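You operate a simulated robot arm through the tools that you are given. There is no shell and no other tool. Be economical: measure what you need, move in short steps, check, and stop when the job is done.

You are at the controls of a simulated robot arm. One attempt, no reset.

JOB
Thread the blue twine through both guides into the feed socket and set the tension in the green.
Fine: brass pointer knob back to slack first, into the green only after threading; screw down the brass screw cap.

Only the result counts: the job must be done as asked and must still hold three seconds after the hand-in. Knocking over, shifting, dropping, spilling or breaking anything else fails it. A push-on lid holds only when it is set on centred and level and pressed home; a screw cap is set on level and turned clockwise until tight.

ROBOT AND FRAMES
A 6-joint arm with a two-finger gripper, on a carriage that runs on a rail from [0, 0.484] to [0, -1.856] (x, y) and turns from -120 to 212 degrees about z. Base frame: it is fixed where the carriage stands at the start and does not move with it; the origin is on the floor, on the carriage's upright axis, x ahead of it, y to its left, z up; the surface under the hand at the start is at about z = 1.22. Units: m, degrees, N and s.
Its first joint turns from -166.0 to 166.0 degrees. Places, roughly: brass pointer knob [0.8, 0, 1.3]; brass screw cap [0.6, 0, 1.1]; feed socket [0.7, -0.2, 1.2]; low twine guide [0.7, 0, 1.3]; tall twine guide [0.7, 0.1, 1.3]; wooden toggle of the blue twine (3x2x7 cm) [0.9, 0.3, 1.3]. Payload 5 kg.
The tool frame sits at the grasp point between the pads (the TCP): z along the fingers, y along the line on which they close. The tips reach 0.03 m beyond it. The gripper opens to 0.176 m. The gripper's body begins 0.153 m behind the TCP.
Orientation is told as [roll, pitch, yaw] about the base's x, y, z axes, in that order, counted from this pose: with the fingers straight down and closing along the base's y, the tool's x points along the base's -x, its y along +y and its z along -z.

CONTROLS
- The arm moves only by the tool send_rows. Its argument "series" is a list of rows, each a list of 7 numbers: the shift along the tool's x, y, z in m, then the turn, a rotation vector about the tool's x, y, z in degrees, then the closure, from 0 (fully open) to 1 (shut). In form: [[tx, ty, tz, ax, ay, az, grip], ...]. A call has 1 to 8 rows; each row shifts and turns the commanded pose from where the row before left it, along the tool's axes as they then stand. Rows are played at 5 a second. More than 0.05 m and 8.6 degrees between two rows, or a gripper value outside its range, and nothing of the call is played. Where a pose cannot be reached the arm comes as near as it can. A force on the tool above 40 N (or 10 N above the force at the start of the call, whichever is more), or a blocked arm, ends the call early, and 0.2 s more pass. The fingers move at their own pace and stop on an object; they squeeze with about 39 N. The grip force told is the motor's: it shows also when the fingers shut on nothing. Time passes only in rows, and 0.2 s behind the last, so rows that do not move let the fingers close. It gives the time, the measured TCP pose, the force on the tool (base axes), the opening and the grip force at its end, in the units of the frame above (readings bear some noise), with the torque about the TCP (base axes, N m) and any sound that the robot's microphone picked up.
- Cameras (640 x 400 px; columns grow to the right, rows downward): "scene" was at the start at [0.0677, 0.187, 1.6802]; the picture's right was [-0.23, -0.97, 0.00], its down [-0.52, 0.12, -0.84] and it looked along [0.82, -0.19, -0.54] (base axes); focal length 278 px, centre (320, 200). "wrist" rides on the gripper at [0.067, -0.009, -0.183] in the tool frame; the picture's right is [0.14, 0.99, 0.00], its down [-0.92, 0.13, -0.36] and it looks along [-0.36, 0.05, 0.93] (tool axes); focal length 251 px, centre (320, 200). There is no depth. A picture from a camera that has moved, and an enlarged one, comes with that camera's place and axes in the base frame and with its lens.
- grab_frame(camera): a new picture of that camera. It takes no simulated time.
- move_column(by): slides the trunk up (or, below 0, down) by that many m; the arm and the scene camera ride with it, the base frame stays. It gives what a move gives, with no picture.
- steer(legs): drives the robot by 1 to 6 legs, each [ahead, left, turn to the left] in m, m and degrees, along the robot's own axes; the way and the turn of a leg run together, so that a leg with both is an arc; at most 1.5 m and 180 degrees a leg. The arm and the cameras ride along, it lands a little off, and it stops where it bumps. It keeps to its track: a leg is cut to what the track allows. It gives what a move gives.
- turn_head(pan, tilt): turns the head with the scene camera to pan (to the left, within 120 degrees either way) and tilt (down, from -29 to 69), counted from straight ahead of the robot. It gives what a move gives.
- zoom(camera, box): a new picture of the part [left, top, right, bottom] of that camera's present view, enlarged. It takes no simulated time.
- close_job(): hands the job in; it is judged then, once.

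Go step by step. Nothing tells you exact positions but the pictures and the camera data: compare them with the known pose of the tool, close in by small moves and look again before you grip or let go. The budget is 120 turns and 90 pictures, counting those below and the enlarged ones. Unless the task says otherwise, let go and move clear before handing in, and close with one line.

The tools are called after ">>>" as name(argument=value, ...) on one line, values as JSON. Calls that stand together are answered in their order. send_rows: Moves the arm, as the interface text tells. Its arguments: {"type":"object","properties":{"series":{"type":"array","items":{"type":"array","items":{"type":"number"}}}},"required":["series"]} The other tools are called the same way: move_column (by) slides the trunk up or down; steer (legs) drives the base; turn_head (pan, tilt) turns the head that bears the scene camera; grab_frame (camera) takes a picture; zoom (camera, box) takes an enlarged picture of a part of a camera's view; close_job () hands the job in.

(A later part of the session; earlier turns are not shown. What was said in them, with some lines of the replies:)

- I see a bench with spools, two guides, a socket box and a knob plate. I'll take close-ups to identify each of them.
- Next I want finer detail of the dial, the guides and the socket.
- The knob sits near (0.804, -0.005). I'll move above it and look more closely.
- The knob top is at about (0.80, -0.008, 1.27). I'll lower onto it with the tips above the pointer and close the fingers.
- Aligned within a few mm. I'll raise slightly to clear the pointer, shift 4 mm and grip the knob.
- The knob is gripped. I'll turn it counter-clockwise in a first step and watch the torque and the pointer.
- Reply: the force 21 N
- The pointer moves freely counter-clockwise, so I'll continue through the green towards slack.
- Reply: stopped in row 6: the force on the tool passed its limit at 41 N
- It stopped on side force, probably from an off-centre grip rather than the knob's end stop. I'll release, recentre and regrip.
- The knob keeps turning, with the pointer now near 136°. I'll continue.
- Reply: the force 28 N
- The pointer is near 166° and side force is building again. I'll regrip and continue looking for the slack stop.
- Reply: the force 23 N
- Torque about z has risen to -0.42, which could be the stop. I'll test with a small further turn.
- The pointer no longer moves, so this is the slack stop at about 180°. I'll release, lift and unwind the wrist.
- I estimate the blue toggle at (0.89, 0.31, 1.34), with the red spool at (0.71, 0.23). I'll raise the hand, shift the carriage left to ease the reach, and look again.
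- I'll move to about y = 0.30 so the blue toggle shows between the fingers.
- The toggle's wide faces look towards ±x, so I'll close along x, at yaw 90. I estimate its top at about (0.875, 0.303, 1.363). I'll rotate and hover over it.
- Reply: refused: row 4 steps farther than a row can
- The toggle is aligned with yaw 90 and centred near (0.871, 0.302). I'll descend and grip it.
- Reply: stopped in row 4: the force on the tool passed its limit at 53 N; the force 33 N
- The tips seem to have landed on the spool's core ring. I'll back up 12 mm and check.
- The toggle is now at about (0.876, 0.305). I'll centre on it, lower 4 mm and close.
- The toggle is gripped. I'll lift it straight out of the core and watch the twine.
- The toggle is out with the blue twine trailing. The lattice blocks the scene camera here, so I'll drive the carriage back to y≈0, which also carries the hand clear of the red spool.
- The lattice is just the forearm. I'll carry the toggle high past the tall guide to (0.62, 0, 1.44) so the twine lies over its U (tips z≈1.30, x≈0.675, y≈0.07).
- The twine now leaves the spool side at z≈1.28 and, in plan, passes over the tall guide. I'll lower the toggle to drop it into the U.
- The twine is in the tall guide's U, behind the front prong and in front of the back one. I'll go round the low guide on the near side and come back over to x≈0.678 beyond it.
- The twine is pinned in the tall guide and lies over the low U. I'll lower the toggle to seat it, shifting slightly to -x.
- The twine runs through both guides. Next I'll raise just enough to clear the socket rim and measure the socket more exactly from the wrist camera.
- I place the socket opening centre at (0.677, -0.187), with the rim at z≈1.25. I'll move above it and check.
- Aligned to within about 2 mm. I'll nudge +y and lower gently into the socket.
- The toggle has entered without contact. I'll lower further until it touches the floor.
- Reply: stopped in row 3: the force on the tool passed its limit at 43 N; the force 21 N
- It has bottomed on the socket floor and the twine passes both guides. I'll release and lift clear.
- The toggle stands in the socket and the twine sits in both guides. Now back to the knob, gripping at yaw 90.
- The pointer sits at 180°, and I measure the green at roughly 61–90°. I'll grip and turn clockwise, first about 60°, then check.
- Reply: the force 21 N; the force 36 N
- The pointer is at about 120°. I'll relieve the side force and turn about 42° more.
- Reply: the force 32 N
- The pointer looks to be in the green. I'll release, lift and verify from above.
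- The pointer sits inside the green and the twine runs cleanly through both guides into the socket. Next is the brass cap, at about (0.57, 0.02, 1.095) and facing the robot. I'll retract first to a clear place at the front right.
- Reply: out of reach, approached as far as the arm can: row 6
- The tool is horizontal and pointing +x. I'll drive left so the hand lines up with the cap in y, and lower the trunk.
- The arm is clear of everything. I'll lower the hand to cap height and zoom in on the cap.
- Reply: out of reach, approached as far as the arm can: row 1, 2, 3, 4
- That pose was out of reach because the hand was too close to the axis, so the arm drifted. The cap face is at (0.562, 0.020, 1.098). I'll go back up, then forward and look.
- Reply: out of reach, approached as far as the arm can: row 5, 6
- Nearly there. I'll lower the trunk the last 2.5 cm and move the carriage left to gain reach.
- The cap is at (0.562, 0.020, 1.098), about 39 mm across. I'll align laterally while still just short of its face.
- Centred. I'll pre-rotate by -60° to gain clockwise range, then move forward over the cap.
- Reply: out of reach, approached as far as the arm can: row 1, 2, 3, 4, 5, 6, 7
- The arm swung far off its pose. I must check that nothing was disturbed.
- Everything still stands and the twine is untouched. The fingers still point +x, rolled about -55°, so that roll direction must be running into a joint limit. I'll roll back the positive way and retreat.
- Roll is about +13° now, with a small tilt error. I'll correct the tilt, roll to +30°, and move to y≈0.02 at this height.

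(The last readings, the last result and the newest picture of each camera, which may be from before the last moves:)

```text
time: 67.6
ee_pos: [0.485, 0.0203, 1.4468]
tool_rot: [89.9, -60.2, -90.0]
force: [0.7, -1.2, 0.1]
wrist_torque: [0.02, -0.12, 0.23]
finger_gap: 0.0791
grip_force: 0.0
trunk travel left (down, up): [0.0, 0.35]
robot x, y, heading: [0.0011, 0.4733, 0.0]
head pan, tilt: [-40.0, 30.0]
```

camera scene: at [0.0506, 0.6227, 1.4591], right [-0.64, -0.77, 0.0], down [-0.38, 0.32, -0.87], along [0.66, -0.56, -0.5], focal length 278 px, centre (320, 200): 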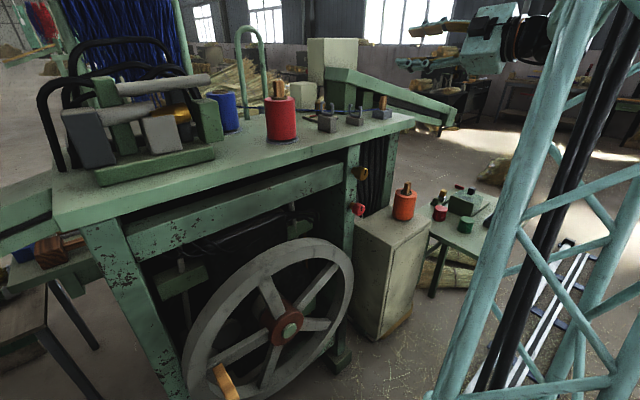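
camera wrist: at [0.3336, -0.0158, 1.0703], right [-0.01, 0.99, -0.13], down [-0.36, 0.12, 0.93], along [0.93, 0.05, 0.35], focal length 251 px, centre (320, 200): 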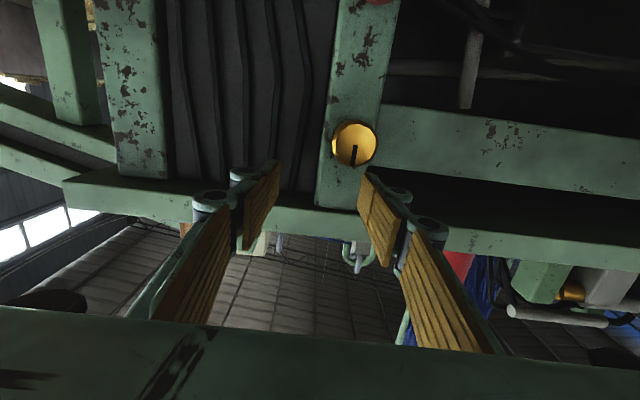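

The orientation is clean (+x, roll 30°). Descending.

>>> send_rows(series=[[0.0371, -0.0214, 0, 0, 0, 0, 0.55], [0.0371, -0.0214, 0, 0, 0, 0, 0.55], [0.0371, -0.0214, 0, 0, 0, 0, 0.55], [0.0371, -0.0214, 0, 0, 0, 0, 0.55], [0.0371, -0.0214, 0, 0, 0, 0, 0.55], [0.0371, -0.0214, 0, 0, 0, 0, 0.55]])

```text
time: 69.0
ee_pos: [0.4836, 0.0206, 1.1888]
tool_rot: [90.0, -60.2, -90.1]
force: [-0.7, 1.5, 1.1]
wrist_torque: [0.0, 0.12, -0.21]
finger_gap: 0.0791
grip_force: 0.1
trunk travel left (down, up): [0.0, 0.35]
robot x, y, heading: [0.0031, 0.4731, 0.1]
head pan, tilt: [-40.0, 30.0]
```

>>> send_rows(series=[[0.0393, -0.0227, 0, 0, 0, 0, 0.55], [0.0393, -0.0227, 0, 0, 0, 0, 0.55], [0, 0, 0.035, 0, 0, 0, 0.55], [0, 0, 0, 0, 0, 0, 0.55]])

>>> zoom(camera="wrist", box=[250, 100, 410, 220])

```text
time: 70.0
ee_pos: [0.5217, 0.0189, 1.0979]
tool_rot: [90.0, -60.0, -90.0]
force: [0.1, -0.3, -0.6]
wrist_torque: [0.05, -0.01, 0.03]
finger_gap: 0.079
grip_force: 0.0
trunk travel left (down, up): [0.0, 0.35]
robot x, y, heading: [0.0005, 0.4757, 0.2]
head pan, tilt: [-40.0, 30.0]
```

```text
3.33 times, centred on (330, 160) of wrist
camera zoom: at [0.3376, 0.0442, 1.0346], right [0.0, 0.93, 0.37], down [-0.36, -0.35, 0.86], along [0.93, -0.14, 0.34], focal length 838 px, centre (287, 333)
```

zoom: 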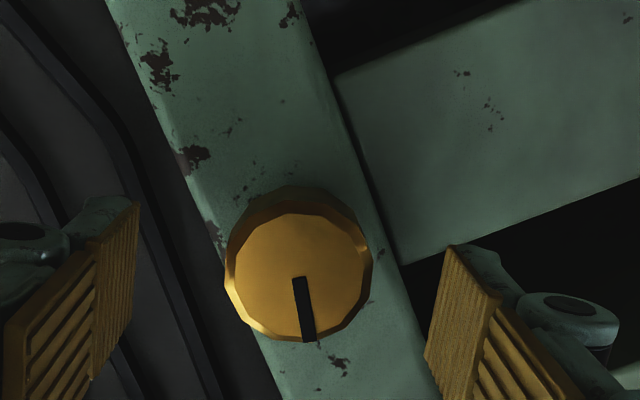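

Centred on the cap. I'll advance over it and close.

>>> send_rows(series=[[-0.0022, 0.0012, 0.015, 0, 0, 0, 0.6], [0, 0, 0.015, 0, 0, 0, 0.6], [0, 0, 0, 0, 0, 0, 0.75], [0, 0, 0, 0, 0, 0, 0.9], [0, 0, 0, 0, 0, 0, 0.9]])

>>> zoom(camera="scene", box=[310, 130, 410, 220])

```text
time: 71.2
ee_pos: [0.5506, 0.0216, 1.1022]
tool_rot: [90.1, -60.2, -90.1]
force: [-2.5, 11.7, 10.1]
wrist_torque: [0.03, -0.38, 0.36]
finger_gap: 0.0411
grip_force: 44.8
trunk travel left (down, up): [0.0, 0.35]
robot x, y, heading: [-0.0014, 0.474, -0.1]
head pan, tilt: [-40.0, 30.0]
```

```text
4.44 times, centred on (360, 175) of scene
camera zoom: at [0.0496, 0.6243, 1.459], right [-0.64, -0.77, 0.0], down [-0.38, 0.32, -0.87], along [0.66, -0.56, -0.5], focal length 1234 px, centre (142, 311)
```

zoom: 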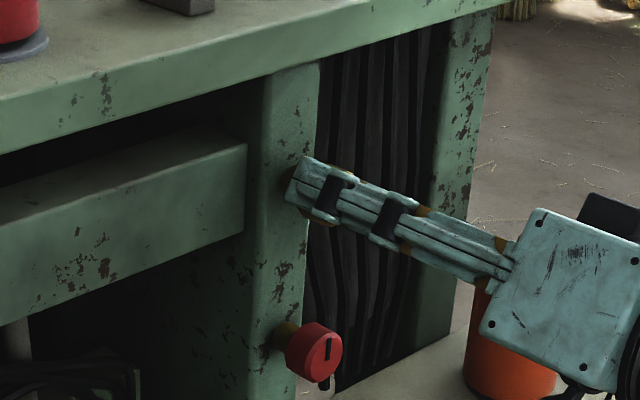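

The cap is gripped. I'll relieve the side load and turn clockwise (+tool z).

>>> send_rows(series=[[0, 0.0015, 0, 0, 0, 0, 0.9], [0, 0, 0, 0, 0, 6, 0.9], [0, 0, 0, 0, 0, 6, 0.9], [0, 0, 0, 0, 0, 6, 0.9], [0, 0, 0, 0, 0, 6, 0.9], [0, 0, 0, 0, 0, 6, 0.9]])

```text
time: 72.6
ee_pos: [0.5497, 0.021, 1.1009]
tool_rot: [90.0, -30.1, -90.0]
force: [-0.3, 4.6, -7.0]
wrist_torque: [-0.02, 0.2, 0.16]
finger_gap: 0.0413
grip_force: 45.1
trunk travel left (down, up): [0.0, 0.35]
robot x, y, heading: [-0.002, 0.4753, 0.3]
head pan, tilt: [-40.0, 30.0]
```

>>> send_rows(series=[[0, 0, 0, 0, 0, 7, 0.9], [0, 0, 0, 0, 0, 7, 0.9], [0, 0, 0, 0, 0, 7, 0.9], [0, 0, 0, 0, 0, 7, 0.9], [0, 0, 0, 0, 0, 7, 0.9], [0, 0, 0, 0, 0, 7, 0.9], [0, 0, 0, 0, 0, 7, 0.9], [0, 0, 0, 0, 0, 7, 0.9]])

```text
time: 74.2
ee_pos: [0.551, 0.02, 1.0998]
tool_rot: [89.7, 19.4, -90.1]
force: [1.1, -1.8, -9.2]
wrist_torque: [0.0, 0.12, -0.09]
finger_gap: 0.0409
grip_force: 44.7
trunk travel left (down, up): [0.0, 0.35]
robot x, y, heading: [0.0001, 0.4761, -0.1]
head pan, tilt: [-40.0, 30.0]
stopped in row 8: the force on the tool passed its limit at 41 N (the readings are from after the stop); the commanded pose is now the measured one
```

It still turns freely; that stop was side load. I'll continue with the relieved pose.

>>> send_rows(series=[[0, 0, 0, 0, 0, 7, 0.9], [0, 0, 0, 0, 0, 7, 0.9], [0, 0, 0, 0, 0, 7, 0.9], [0, 0, 0, 0, 0, 7, 0.9], [0, 0, 0, 0, 0, 7, 0.9], [0, 0, 0, 0, 0, 7, 0.9]])

>>> zoom(camera="wrist", box=[250, 100, 410, 220])

```text
time: 75.6
ee_pos: [0.5507, 0.0211, 1.0986]
tool_rot: [89.4, 61.6, -90.6]
force: [-13.3, 7.7, -36.0]
wrist_torque: [-0.05, 0.91, 0.44]
finger_gap: 0.0413
grip_force: 45.6
trunk travel left (down, up): [0.0, 0.35]
robot x, y, heading: [0.003, 0.4734, 0.0]
head pan, tilt: [-40.0, 30.0]
```

```text
3.33 times, centred on (330, 160) of wrist
camera zoom: at [0.3674, 0.0605, 1.1533], right [0.0, -0.81, 0.59], down [-0.37, -0.55, -0.75], along [0.93, -0.22, -0.3], focal length 838 px, centre (287, 333)
```

zoom: 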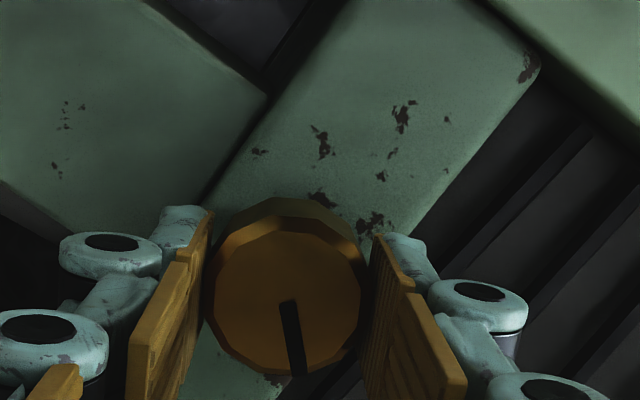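

The cap turns with the gripper; the mark stays fixed relative to the fingers. I'll relieve the downward load and keep turning.

>>> send_rows(series=[[-0.0025, -0.0014, -0.001, 0, 0, 0, 0.9], [0, 0, 0, 0, 0, 7, 0.9], [0, 0, 0, 0, 0, 7, 0.9], [0, 0, 0, 0, 0, 7, 0.9], [0, 0, 0, 0, 0, 7, 0.9], [0, 0, 0, 0, 0, 7, 0.9]])

```text
time: 77.0
ee_pos: [0.5499, 0.0221, 1.0988]
tool_rot: [-89.3, 83.6, 90.9]
force: [20.2, 8.5, 10.5]
wrist_torque: [-0.01, -0.38, 0.39]
finger_gap: 0.0411
grip_force: 45.3
trunk travel left (down, up): [0.0, 0.35]
robot x, y, heading: [0.0036, 0.4735, 0.0]
head pan, tilt: [-40.0, 30.0]
```

>>> send_rows(series=[[0.001, -0.001, 0.0015, 0, 0, 0, 0.9], [0, 0, 0, 0, 0, 7, 0.9], [0, 0, 0, 0, 0, 7, 0.9], [0, 0, 0, 0, 0, 7, 0.9], [0, 0, 0, 0, 0, 7, 0.9], [0, 0, 0, 0, 0, 7, 0.9], [0, 0, 0, 0, 0, 7, 0.9]])

```text
time: 78.6
ee_pos: [0.5495, 0.0222, 1.0997]
tool_rot: [-89.8, 41.7, 90.2]
force: [1.6, 17.6, 7.9]
wrist_torque: [-1.09, -0.19, 0.55]
finger_gap: 0.0415
grip_force: 45.3
trunk travel left (down, up): [0.0, 0.35]
robot x, y, heading: [-0.0004, 0.4727, -0.0]
head pan, tilt: [-40.0, 30.0]
```

Torque about x has risen to -1.09 N·m, so it is tightening. I'll turn a little more to make sure.

>>> send_rows(series=[[0, -0.001, 0, 0, 0, 5, 0.9], [0, 0, 0, 0, 0, 5, 0.9], [0, 0, 0, 0, 0, 5, 0.9]])

>>> zoom(camera="wrist", box=[250, 100, 410, 220])

```text
time: 79.4
ee_pos: [0.5513, 0.0219, 1.0998]
tool_rot: [-89.9, 26.6, 89.8]
force: [0.8, 8.5, 8.3]
wrist_torque: [-0.74, -0.21, 0.11]
finger_gap: 0.0411
grip_force: 45.3
trunk travel left (down, up): [0.0, 0.35]
robot x, y, heading: [-0.0009, 0.4755, 0.3]
head pan, tilt: [-40.0, 30.0]
```

```text
3.33 times, centred on (330, 160) of wrist
camera zoom: at [0.3669, -0.0334, 1.1378], right [0.0, -0.57, -0.82], down [-0.36, 0.77, -0.53], along [0.93, 0.3, -0.21], focal length 838 px, centre (287, 333)
```

zoom: 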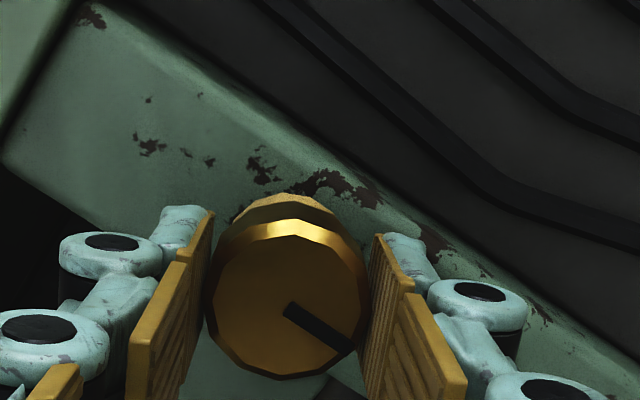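

The fingers slipped about 45° around the cap at -1 N·m, so the cap has reached its stop and is tight. I'll release and back straight off.

>>> send_rows(series=[[0, 0, 0, 0, 0, 0, 0.75], [0, 0, 0, 0, 0, 0, 0.6], [0, 0, 0, 0, 0, 0, 0.55], [0, 0, -0.03, 0, 0, 0, 0.55], [0, 0, -0.04, 0, 0, 0, 0.55]])

>>> zoom(camera="scene", box=[310, 130, 410, 220])

>>> zoom(camera="wrist", box=[230, 80, 430, 230])

```text
time: 80.6
ee_pos: [0.482, 0.023, 1.1005]
tool_rot: [-89.7, 26.7, 90.1]
force: [2.4, 0.2, 0.2]
wrist_torque: [0.01, -0.14, -0.05]
finger_gap: 0.0794
grip_force: 0.0
trunk travel left (down, up): [0.0, 0.35]
robot x, y, heading: [0.0012, 0.4742, 0.0]
head pan, tilt: [-40.0, 30.0]
```

```text
4.44 times, centred on (360, 175) of scene
camera zoom: at [0.0519, 0.6233, 1.459], right [-0.64, -0.77, 0.0], down [-0.38, 0.32, -0.87], along [0.66, -0.56, -0.5], focal length 1234 px, centre (142, 311)
```

zoom: 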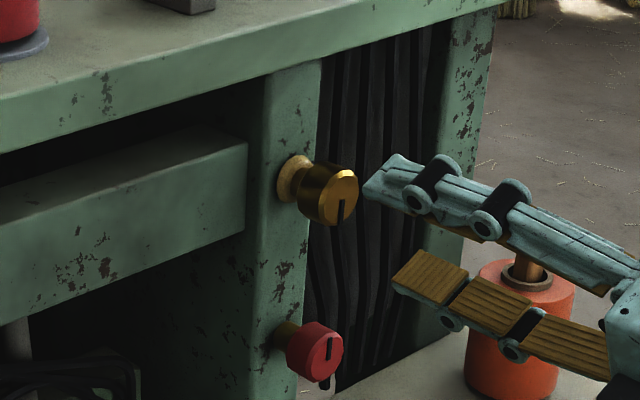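

```text
2.67 times, centred on (330, 155) of wrist
camera zoom: at [0.2984, -0.0326, 1.1378], right [0.0, -0.57, -0.82], down [-0.36, 0.77, -0.53], along [0.93, 0.3, -0.21], focal length 670 px, centre (293, 320)
```

zoom: 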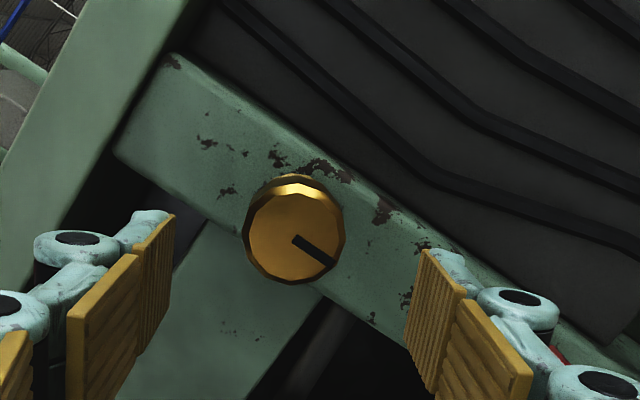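

The mark went from 12 to 6 o'clock and the cap moved in. I'll regrip from a backed-off angle and try again to confirm it is really tight.

>>> send_rows(series=[[0, 0, 0, 0, 0, -8.3, 0.55], [0, 0, 0, 0, 0, -8.3, 0.55], [0, 0, 0, 0, 0, -8.3, 0.55], [0, 0, 0, 0, 0, -8.3, 0.55], [0, 0, 0, 0, 0, -8.3, 0.55], [0, 0, 0.035, 0, 0, -8.3, 0.55], [0, 0, 0.035, 0, 0, 0, 0.6]])

>>> send_rows(series=[[0, 0, 0, 0, 0, 0, 0.75], [0, 0, 0, 0, 0, 0, 0.95], [0, 0, 0, 0, 0, 0, 0.95], [0, 0, 0, 0, 0, 6, 1.0], [0, 0, 0, 0, 0, 6, 1.0], [0, 0, 0, 0, 0, 6, 1.0]])

```text
time: 82.2
ee_pos: [0.5493, 0.0209, 1.1007]
tool_rot: [-89.6, 76.5, 90.2]
force: [-1.5, -1.2, 0.8]
wrist_torque: [0.0, 0.12, 0.07]
finger_gap: 0.0702
grip_force: 0.0
trunk travel left (down, up): [0.0, 0.35]
robot x, y, heading: [-0.0017, 0.4705, -0.1]
head pan, tilt: [-40.0, 30.0]
```

```text
time: 83.6
ee_pos: [0.5512, 0.0232, 1.0984]
tool_rot: [-89.7, 58.4, 90.3]
force: [1.1, 2.2, 0.5]
wrist_torque: [-1.1, 0.06, 0.05]
finger_gap: 0.0412
grip_force: 44.9
trunk travel left (down, up): [0.0, 0.35]
robot x, y, heading: [-0.0025, 0.4743, 0.4]
head pan, tilt: [-40.0, 30.0]
```

It resists immediately at -1.1 N·m, so the cap is tight. I'll release, back off and raise clear.

>>> send_rows(series=[[0, 0, 0, 0, 0, 0, 0.75], [0, 0, 0, 0, 0, 0, 0.6], [0, 0, 0, 0, 0, 0, 0.55], [0, 0, -0.035, 0, 0, 0, 0.55], [0, 0, -0.035, 0, 0, 0, 0.55]])

>>> turn_head(pan=-38, tilt=25)

>>> move_column(by=0.2)

>>> grab_frame(camera="scene")

>>> zoom(camera="scene", box=[190, 100, 430, 250])

```text
time: 84.8
ee_pos: [0.4802, 0.0234, 1.0986]
tool_rot: [-89.7, 58.4, 90.2]
force: [1.7, 0.5, -0.3]
wrist_torque: [0.01, -0.1, -0.03]
finger_gap: 0.0793
grip_force: 0.0
trunk travel left (down, up): [0.0, 0.35]
robot x, y, heading: [-0.0018, 0.4751, -0.0]
head pan, tilt: [-40.0, 30.0]
```

```text
time: 85.5
ee_pos: [0.48, 0.0213, 1.0995]
tool_rot: [-89.7, 58.5, 90.2]
force: [-1.1, 0.7, 0.5]
wrist_torque: [-0.01, -0.03, 0.03]
finger_gap: 0.0793
grip_force: 0.0
trunk travel left (down, up): [0.0, 0.35]
robot x, y, heading: [0.0004, 0.4732, 0.3]
head pan, tilt: [-38.0, 25.0]
```

```text
time: 87.7
ee_pos: [0.479, 0.0209, 1.2984]
tool_rot: [-89.7, 58.4, 90.3]
force: [0.0, 0.5, -1.1]
wrist_torque: [0.0, -0.01, 0.04]
finger_gap: 0.0793
grip_force: 0.0
trunk travel left (down, up): [-0.2, 0.15]
robot x, y, heading: [0.0024, 0.4706, -0.0]
head pan, tilt: [-38.0, 25.0]
```

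```text
12 pictures are left
camera scene: at [0.0536, 0.6246, 1.6669], right [-0.62, -0.79, 0.0], down [-0.33, 0.26, -0.91], along [0.71, -0.56, -0.42], focal length 278 px, centre (320, 200)
```

scene: 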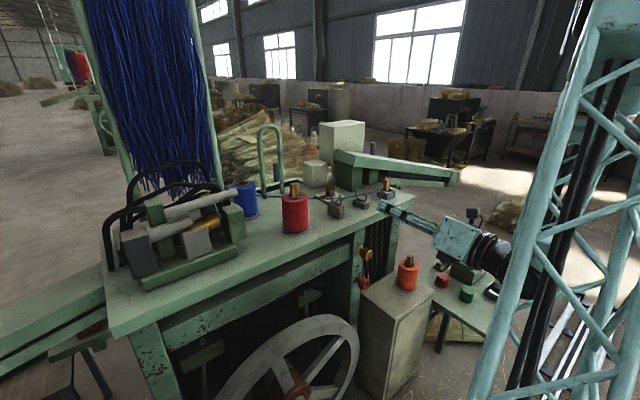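

```text
2.67 times, centred on (310, 175) of scene
camera zoom: at [0.0536, 0.6246, 1.6669], right [-0.62, -0.79, 0.0], down [-0.33, 0.26, -0.91], along [0.71, -0.56, -0.42], focal length 740 px, centre (347, 267)
```

zoom: 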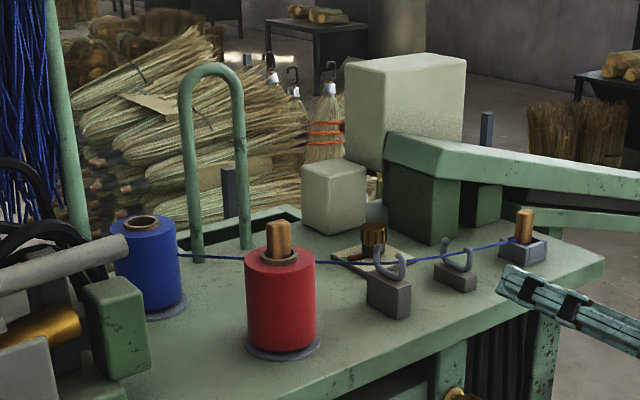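

>>> zoom(camera="scene", box=[305, 170, 405, 225])

```text
6.40 times, centred on (355, 198) of scene
camera zoom: at [0.0536, 0.6246, 1.6669], right [-0.62, -0.79, 0.0], down [-0.33, 0.26, -0.91], along [0.71, -0.56, -0.42], focal length 1776 px, centre (96, 216)
```

zoom: 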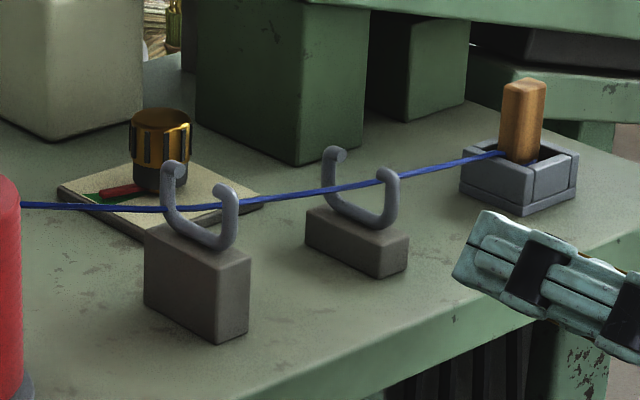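

The twine runs through both guides, the toggle stands in the socket, the pointer is in the green and the cap is tight. The hand is clear, so I'll hand in.

>>> close_job()

```text
The job is handed in.
```

I've handed the job in: knob to slack first, blue twine through both guides with its toggle in the feed socket, pointer then set in the green, and brass cap screwed down tight.
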